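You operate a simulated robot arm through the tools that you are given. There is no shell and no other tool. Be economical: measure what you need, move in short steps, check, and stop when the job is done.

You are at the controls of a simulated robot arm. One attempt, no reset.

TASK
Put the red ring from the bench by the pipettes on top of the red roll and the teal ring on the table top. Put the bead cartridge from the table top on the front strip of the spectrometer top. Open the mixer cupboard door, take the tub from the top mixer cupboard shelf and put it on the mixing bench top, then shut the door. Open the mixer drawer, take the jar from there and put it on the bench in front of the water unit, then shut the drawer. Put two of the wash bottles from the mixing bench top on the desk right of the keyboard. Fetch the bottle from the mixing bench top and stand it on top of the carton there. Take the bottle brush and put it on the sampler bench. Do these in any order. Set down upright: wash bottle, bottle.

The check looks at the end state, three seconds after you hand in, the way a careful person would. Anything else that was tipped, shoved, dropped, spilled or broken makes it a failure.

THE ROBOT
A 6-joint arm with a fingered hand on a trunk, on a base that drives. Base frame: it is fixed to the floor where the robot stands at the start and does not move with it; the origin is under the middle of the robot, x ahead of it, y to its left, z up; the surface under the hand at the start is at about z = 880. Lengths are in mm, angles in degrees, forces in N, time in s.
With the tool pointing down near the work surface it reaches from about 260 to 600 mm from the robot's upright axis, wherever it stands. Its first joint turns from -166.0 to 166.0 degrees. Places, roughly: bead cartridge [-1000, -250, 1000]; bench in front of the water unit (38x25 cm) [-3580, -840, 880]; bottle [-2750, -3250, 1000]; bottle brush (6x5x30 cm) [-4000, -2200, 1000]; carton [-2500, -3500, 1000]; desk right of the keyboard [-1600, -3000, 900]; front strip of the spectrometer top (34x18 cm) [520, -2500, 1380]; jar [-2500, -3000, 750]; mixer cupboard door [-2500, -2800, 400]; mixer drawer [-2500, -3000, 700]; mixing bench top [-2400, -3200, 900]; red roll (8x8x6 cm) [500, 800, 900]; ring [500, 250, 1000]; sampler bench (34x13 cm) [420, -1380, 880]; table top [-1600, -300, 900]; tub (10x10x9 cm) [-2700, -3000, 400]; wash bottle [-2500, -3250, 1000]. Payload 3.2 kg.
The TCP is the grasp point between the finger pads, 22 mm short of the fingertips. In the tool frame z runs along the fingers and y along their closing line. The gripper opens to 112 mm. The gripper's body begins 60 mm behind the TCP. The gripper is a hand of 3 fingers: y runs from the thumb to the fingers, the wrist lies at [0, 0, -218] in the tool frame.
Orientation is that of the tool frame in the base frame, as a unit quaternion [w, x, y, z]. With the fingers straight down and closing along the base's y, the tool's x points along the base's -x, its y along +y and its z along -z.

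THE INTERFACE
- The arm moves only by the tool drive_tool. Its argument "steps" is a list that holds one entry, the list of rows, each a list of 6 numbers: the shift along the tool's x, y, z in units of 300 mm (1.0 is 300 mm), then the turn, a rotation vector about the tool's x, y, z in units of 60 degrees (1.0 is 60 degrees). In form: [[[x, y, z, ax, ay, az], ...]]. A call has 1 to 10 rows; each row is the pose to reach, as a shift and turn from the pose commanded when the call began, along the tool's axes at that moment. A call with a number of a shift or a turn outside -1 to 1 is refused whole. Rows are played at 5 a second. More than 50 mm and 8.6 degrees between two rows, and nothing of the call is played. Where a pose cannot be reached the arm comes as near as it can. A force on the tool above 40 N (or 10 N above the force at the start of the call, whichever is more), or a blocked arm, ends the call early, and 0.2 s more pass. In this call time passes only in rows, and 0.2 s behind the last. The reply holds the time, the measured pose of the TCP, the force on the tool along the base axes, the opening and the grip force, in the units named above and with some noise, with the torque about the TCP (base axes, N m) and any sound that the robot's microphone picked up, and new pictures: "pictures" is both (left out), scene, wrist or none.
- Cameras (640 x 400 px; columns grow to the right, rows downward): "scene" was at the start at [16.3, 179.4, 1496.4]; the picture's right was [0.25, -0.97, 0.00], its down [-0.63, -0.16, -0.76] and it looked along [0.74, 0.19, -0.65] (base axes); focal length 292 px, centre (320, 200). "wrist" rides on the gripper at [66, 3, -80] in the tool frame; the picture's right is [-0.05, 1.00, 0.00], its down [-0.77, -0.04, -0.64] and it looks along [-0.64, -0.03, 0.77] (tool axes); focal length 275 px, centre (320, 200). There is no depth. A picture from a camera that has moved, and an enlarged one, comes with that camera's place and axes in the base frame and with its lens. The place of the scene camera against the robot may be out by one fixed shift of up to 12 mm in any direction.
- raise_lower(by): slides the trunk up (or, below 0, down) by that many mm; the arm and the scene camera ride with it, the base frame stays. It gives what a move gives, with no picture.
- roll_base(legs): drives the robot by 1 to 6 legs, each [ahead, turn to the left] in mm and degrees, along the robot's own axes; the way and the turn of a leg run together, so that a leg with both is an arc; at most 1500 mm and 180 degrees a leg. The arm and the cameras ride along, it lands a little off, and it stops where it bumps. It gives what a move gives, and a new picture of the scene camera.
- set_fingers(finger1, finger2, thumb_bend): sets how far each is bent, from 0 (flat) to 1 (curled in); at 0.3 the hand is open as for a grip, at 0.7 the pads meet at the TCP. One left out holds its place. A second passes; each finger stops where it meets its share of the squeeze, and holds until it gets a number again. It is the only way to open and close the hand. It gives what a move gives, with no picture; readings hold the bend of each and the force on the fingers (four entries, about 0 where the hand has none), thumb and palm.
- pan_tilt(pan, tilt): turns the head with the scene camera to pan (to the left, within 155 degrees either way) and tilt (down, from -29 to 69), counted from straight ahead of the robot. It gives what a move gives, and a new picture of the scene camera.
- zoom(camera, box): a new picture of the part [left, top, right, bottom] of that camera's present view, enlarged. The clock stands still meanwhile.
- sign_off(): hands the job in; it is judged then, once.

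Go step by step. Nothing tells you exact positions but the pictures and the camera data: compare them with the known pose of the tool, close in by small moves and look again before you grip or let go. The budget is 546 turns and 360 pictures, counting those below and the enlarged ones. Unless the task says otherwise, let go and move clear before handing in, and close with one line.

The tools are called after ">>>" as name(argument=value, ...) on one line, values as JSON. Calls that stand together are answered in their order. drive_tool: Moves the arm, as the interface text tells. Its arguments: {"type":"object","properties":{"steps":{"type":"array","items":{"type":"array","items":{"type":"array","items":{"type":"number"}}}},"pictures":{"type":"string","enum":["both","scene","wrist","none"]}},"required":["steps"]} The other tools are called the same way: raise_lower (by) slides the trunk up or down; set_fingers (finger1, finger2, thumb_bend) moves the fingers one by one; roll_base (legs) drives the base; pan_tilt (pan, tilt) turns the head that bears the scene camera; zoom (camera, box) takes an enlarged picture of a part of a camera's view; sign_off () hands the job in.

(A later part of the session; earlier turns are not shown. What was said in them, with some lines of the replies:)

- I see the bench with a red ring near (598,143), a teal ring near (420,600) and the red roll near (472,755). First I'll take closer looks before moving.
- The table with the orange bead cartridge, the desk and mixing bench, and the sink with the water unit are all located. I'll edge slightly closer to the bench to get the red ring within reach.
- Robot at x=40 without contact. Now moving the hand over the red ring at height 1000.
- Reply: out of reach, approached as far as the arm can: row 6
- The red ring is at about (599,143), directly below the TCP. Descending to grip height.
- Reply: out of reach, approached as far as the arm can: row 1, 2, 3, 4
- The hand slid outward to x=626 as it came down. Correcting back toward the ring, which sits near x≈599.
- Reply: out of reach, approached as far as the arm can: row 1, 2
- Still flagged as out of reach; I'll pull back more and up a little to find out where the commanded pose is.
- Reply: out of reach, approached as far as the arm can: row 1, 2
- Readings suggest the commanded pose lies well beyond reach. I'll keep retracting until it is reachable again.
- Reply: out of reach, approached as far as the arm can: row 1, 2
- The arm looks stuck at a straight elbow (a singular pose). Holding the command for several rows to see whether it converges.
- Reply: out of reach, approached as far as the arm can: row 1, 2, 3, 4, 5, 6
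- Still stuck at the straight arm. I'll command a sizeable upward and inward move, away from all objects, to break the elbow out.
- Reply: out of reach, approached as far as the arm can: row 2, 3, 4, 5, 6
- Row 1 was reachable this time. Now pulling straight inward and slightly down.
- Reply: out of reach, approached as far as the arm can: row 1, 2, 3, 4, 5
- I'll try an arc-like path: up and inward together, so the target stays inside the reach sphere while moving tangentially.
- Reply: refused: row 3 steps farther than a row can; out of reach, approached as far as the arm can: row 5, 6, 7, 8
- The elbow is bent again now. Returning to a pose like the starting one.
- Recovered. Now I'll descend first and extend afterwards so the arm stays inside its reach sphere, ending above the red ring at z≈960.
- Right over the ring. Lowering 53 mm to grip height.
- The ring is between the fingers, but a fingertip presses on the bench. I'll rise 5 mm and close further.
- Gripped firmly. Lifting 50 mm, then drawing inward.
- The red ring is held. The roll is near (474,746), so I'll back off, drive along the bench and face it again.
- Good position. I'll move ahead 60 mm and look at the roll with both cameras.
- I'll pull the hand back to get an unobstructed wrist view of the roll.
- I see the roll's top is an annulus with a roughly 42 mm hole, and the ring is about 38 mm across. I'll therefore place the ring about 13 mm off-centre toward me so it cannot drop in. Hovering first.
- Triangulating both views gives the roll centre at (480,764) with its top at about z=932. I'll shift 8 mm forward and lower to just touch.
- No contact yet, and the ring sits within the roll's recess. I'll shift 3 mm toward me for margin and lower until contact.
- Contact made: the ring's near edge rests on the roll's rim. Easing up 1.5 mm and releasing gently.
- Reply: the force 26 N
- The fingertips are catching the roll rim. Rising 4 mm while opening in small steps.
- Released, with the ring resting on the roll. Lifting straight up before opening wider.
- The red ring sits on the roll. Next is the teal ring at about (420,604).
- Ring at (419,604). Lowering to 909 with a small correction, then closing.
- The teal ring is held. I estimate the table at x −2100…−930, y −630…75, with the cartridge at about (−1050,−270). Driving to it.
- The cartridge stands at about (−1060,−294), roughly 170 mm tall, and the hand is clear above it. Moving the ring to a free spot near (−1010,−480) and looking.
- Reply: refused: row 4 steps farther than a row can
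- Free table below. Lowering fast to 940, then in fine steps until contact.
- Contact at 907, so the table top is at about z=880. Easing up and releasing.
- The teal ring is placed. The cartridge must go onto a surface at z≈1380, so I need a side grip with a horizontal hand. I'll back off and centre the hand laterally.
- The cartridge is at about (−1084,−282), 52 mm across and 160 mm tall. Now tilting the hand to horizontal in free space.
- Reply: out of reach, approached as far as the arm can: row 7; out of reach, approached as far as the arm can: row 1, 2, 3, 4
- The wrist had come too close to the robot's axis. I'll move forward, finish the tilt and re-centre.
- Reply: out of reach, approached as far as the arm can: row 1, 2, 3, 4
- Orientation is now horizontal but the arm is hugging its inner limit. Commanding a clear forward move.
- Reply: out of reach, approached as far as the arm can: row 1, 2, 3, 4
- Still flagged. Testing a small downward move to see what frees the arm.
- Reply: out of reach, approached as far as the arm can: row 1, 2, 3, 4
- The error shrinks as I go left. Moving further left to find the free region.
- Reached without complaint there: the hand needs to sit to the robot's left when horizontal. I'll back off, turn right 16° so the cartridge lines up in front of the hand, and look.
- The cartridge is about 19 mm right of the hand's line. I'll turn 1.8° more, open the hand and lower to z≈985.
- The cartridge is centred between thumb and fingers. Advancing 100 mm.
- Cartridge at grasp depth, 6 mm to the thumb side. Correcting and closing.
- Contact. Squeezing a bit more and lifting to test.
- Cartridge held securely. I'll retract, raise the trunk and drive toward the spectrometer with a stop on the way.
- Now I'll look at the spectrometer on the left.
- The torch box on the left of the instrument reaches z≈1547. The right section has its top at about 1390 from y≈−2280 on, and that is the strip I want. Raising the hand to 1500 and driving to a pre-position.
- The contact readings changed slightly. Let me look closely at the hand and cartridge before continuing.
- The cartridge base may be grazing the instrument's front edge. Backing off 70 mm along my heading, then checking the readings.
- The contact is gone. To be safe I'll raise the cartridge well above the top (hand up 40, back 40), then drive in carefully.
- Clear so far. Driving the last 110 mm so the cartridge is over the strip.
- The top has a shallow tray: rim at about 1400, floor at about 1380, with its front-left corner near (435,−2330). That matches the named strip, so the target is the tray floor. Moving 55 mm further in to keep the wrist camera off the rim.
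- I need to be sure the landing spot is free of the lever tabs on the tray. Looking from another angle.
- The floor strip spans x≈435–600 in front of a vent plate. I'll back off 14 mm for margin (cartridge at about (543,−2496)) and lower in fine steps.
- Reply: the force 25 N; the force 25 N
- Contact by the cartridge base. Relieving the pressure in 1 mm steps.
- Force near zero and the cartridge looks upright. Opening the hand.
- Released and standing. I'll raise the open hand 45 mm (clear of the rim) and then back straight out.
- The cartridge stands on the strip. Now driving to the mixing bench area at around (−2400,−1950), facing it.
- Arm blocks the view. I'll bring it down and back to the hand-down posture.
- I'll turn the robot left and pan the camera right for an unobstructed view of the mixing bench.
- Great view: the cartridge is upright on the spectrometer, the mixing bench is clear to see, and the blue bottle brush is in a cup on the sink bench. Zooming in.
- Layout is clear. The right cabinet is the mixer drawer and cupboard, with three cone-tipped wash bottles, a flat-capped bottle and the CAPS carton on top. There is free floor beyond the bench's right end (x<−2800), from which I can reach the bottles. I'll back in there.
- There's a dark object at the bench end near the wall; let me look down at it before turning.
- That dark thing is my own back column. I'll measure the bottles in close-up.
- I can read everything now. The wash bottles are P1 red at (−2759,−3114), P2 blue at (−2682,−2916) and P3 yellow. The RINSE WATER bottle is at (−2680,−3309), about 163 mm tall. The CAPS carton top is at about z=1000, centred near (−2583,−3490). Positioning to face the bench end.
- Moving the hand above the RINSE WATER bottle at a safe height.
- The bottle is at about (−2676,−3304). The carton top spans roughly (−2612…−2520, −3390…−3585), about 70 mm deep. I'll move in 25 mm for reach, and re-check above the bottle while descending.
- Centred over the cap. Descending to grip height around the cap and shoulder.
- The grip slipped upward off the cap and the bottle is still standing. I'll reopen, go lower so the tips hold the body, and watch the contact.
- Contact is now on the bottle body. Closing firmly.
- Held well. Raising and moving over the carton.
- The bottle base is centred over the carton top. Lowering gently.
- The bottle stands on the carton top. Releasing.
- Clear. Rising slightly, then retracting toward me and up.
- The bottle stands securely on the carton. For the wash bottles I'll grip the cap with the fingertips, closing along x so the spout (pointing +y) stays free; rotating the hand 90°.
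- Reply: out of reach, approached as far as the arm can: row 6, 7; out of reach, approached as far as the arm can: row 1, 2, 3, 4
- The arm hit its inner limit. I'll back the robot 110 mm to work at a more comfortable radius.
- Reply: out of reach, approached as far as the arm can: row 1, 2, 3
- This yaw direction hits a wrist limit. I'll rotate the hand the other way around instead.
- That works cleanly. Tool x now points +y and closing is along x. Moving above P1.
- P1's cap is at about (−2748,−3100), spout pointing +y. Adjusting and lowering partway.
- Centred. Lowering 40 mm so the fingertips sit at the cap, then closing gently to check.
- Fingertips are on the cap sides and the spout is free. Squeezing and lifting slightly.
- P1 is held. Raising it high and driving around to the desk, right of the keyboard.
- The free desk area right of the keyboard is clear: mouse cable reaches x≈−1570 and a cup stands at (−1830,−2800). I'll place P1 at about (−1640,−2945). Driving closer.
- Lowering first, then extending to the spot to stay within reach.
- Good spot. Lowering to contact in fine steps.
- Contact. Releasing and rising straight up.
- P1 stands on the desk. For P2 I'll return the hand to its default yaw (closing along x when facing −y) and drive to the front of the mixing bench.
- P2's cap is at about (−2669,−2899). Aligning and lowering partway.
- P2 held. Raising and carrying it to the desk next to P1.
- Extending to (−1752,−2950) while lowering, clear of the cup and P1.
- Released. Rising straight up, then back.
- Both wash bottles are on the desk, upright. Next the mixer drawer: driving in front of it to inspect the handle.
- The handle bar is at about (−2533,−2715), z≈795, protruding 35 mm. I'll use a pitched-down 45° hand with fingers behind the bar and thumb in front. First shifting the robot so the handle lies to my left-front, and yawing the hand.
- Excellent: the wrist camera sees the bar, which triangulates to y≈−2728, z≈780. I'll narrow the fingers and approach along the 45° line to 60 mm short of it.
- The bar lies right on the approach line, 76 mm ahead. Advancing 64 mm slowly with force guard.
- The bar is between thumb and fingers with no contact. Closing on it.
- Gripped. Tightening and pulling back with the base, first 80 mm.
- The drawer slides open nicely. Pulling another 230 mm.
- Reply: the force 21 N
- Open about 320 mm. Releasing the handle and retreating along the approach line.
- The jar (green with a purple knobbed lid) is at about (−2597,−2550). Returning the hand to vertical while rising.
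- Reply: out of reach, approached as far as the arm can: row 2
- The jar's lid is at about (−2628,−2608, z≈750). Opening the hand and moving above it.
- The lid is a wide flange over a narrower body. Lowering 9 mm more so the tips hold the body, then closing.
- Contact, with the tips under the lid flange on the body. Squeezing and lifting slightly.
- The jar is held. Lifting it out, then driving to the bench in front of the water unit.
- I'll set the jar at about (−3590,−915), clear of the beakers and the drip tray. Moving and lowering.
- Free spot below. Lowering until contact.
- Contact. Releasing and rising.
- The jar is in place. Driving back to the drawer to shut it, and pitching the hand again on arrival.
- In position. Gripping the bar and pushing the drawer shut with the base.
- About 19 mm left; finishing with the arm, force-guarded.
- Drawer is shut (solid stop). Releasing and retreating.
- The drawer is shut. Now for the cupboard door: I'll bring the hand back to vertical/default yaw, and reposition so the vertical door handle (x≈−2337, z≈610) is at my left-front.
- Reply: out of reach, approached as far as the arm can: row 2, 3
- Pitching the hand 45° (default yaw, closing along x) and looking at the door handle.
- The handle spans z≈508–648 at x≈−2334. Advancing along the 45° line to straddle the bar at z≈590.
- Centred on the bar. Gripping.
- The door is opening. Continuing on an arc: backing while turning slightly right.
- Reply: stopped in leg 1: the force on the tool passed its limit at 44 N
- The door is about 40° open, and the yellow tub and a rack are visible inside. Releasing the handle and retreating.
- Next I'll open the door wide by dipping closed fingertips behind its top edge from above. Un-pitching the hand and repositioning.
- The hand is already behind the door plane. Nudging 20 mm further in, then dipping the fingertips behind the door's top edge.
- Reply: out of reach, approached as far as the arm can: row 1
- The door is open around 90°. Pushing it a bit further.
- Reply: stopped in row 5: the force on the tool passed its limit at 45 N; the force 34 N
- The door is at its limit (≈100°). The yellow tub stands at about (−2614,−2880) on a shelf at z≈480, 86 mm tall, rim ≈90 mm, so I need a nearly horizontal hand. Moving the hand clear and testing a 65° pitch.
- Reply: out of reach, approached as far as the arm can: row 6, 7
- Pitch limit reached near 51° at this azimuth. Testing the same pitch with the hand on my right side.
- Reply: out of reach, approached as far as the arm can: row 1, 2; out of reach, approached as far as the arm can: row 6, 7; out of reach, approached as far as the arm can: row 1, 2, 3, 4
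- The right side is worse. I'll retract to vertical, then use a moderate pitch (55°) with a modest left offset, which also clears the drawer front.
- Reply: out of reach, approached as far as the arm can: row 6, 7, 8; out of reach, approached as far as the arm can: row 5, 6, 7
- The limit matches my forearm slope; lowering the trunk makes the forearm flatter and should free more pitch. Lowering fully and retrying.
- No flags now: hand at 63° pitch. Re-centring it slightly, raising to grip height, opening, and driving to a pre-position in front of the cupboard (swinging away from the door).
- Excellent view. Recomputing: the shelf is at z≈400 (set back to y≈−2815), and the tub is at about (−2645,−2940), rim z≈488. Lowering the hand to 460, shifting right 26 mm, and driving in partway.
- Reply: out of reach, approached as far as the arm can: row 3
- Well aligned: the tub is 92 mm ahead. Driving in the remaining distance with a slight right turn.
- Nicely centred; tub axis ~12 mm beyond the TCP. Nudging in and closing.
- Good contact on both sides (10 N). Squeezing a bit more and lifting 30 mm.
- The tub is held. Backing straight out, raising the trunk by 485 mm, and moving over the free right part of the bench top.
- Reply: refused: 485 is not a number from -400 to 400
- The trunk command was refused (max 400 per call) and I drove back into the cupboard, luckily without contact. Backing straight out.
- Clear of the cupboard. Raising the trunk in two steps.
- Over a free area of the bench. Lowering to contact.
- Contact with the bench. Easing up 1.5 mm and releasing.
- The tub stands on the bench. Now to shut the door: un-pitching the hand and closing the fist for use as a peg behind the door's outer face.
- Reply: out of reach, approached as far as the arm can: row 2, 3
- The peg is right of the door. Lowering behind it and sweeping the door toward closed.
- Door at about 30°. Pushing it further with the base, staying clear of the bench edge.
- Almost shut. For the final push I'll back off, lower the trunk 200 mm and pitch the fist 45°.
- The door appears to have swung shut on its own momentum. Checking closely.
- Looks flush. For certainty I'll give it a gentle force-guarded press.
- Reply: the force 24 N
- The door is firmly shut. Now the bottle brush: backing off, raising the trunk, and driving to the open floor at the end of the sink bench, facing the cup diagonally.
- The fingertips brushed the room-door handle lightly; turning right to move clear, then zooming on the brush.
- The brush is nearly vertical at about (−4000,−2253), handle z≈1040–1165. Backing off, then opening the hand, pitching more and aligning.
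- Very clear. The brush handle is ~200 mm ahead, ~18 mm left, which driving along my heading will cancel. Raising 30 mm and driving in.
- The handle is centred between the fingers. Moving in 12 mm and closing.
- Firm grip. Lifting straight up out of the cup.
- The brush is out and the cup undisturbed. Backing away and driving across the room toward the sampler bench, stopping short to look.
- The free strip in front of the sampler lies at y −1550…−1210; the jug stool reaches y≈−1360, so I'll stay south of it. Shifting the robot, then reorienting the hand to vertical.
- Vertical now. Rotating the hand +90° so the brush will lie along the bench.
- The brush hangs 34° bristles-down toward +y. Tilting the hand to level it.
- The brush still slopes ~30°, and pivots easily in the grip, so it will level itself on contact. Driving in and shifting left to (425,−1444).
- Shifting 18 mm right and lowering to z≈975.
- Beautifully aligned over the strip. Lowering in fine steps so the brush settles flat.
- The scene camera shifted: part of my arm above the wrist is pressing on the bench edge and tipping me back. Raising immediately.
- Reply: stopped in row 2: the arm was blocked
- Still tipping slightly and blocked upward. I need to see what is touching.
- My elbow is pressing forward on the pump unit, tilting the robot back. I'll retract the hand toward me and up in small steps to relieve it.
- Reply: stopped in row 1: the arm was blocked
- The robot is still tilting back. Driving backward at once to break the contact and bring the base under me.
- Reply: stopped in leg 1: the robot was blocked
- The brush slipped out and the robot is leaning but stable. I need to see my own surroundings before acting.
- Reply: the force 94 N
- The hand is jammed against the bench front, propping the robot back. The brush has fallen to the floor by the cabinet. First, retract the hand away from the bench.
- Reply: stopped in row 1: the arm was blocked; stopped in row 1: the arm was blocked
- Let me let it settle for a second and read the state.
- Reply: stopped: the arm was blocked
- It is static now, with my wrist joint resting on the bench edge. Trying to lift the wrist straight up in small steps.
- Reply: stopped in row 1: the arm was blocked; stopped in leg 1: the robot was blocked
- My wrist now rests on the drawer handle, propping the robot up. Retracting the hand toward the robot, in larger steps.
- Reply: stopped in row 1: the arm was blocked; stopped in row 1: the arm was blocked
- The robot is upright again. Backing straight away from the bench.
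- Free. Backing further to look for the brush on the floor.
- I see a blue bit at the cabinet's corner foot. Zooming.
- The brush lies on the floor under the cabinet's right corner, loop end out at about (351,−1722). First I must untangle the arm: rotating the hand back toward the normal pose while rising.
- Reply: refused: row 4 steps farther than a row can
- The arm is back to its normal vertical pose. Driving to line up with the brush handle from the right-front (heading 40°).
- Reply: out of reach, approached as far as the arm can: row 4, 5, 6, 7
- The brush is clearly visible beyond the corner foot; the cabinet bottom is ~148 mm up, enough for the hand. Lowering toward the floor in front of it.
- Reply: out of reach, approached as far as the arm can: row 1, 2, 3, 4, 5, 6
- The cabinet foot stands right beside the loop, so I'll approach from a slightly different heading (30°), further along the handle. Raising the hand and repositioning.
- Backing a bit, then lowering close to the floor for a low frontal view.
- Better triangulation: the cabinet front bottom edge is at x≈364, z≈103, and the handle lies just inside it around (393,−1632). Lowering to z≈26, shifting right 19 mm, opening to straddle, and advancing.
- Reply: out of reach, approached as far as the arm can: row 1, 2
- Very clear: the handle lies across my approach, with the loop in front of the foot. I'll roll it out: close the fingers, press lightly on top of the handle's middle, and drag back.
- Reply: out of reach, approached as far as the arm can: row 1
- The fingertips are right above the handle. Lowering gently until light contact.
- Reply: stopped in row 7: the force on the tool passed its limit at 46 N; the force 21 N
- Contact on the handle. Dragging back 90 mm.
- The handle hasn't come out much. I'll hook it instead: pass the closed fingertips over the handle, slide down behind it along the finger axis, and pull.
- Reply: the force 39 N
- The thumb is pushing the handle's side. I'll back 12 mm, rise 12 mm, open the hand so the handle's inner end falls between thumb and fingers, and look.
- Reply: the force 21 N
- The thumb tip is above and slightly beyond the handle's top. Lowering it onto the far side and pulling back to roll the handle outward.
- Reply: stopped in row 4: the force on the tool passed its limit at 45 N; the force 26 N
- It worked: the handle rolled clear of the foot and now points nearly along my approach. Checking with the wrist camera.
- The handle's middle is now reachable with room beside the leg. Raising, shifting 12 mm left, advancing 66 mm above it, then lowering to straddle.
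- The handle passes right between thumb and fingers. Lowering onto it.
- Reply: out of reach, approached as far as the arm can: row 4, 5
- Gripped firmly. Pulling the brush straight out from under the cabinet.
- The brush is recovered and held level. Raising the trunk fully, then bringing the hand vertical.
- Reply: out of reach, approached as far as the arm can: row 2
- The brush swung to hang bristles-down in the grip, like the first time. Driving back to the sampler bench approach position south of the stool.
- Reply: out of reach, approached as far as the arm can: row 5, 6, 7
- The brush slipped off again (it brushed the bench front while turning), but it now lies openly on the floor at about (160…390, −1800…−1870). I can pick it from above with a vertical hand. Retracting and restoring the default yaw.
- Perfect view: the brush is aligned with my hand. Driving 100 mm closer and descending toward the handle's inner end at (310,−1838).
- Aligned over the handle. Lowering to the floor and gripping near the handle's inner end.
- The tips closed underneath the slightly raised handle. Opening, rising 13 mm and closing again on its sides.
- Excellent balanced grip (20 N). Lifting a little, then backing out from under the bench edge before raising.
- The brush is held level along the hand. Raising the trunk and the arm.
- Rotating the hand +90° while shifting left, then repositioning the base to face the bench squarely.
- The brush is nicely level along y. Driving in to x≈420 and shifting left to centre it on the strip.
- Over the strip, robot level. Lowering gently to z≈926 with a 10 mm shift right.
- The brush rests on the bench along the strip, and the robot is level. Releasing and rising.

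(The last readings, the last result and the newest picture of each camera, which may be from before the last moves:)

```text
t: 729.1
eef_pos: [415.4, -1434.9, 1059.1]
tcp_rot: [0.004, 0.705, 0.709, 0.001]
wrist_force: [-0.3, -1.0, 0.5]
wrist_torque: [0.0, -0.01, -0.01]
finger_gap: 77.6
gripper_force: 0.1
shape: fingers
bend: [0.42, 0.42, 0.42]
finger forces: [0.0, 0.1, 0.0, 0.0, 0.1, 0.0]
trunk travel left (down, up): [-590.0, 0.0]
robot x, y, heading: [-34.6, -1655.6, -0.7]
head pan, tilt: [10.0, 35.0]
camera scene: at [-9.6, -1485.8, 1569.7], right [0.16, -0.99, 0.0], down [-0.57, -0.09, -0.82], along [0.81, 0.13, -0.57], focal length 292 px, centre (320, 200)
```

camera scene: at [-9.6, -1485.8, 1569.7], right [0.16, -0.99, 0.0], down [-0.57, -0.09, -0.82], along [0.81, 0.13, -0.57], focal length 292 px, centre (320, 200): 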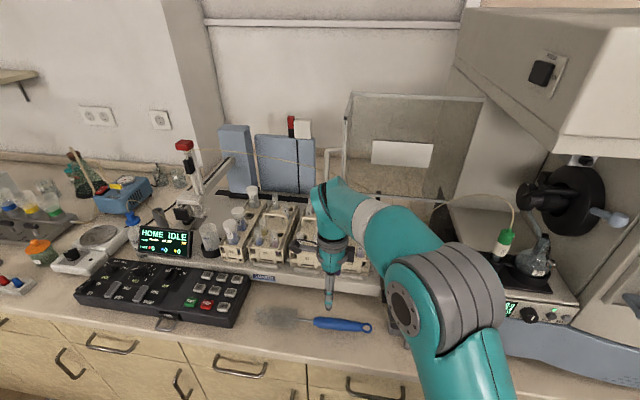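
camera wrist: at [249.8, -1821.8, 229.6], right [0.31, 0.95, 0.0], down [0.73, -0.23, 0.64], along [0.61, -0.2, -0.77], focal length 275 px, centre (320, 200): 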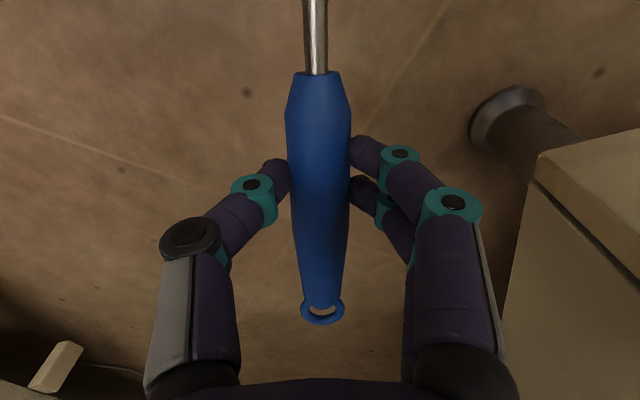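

The brush lies on the sampler bench. Backing the robot away for a final look.

>>> roll_base(legs=[[-300, 0]])

>>> pan_tilt(pan=-25, tilt=15)

>>> pan_tilt(pan=-135, tilt=15)

```text
t: 731.2
eef_pos: [114.6, -1431.5, 1058.7]
tcp_rot: [0.004, 0.706, 0.708, 0.002]
wrist_force: [0.5, 0.1, -0.6]
wrist_torque: [0.04, -0.03, 0.01]
finger_gap: 77.8
gripper_force: 0.0
shape: fingers
bend: [0.42, 0.42, 0.42]
finger forces: [0.0, 0.0, 0.1, 0.0, 0.0, 0.0]
trunk travel left (down, up): [-590.0, 0.0]
robot x, y, heading: [-329.2, -1652.9, -1.1]
head pan, tilt: [10.0, 35.0]
camera scene: at [-309.1, -1481.3, 1569.7], right [0.16, -0.99, 0.0], down [-0.57, -0.09, -0.82], along [0.81, 0.13, -0.57], focal length 292 px, centre (320, 200)
```

scene: 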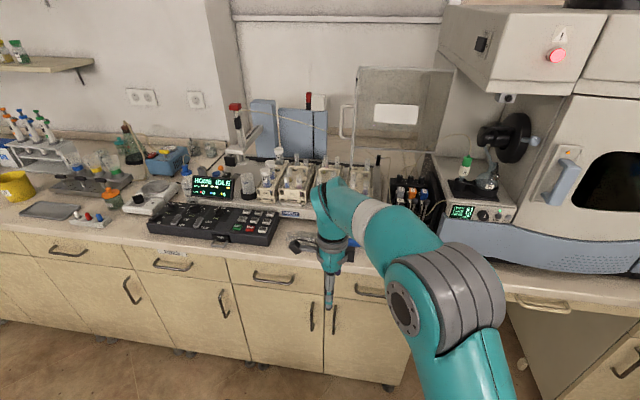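

```text
t: 732.2
eef_pos: [117.4, -1432.0, 1057.7]
tcp_rot: [0.004, 0.705, 0.709, 0.001]
wrist_force: [0.7, 0.1, -1.1]
wrist_torque: [0.02, -0.04, 0.01]
finger_gap: 77.7
gripper_force: 0.1
shape: fingers
bend: [0.42, 0.42, 0.42]
finger forces: [0.0, 0.1, 0.1, 0.0, 0.0, 0.1]
trunk travel left (down, up): [-590.0, 0.0]
robot x, y, heading: [-332.5, -1651.6, -0.6]
head pan, tilt: [-25.0, 15.0]
camera scene: at [-311.1, -1535.9, 1601.7], right [-0.44, -0.9, 0.0], down [-0.23, 0.11, -0.97], along [0.87, -0.42, -0.26], focal length 292 px, centre (320, 200)
```

scene: 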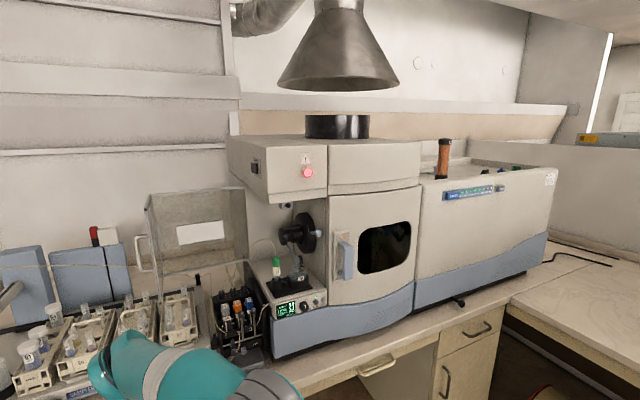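

```text
t: 734.0
eef_pos: [117.2, -1431.9, 1057.8]
tcp_rot: [0.003, 0.706, 0.709, 0.001]
wrist_force: [0.8, 0.4, -0.1]
wrist_torque: [-0.02, -0.02, -0.02]
finger_gap: 77.7
gripper_force: 0.1
shape: fingers
bend: [0.42, 0.42, 0.42]
finger forces: [0.0, 0.0, 0.0, 0.0, 0.0, 0.0]
trunk travel left (down, up): [-590.0, 0.0]
robot x, y, heading: [-334.2, -1655.1, -1.0]
head pan, tilt: [-135.0, 15.0]
camera scene: at [-462.2, -1560.3, 1601.7], right [-0.7, 0.72, 0.0], down [0.19, 0.18, -0.97], along [-0.69, -0.67, -0.26], focal length 292 px, centre (320, 200)
```

scene: 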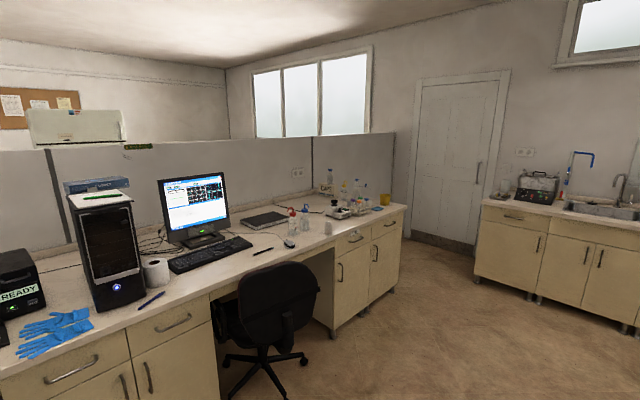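

The cartridge is upright on the spectrometer. The wash bottles, bottle and tub are in place, and the drawer and door are shut. The brush is on the sampler bench and my hand is clear, so I'm handing in.

>>> sign_off()

```text
The job is handed in.
```

I handed the job in with every item at its target, the mixer drawer and cupboard door shut, and the hand empty and clear. The bottle brush fell to the floor twice before I got it onto the sampler bench, and the arm jammed against the bench front there, tilting the robot until I freed it; nothing nearby looked moved in the pictures afterwards.
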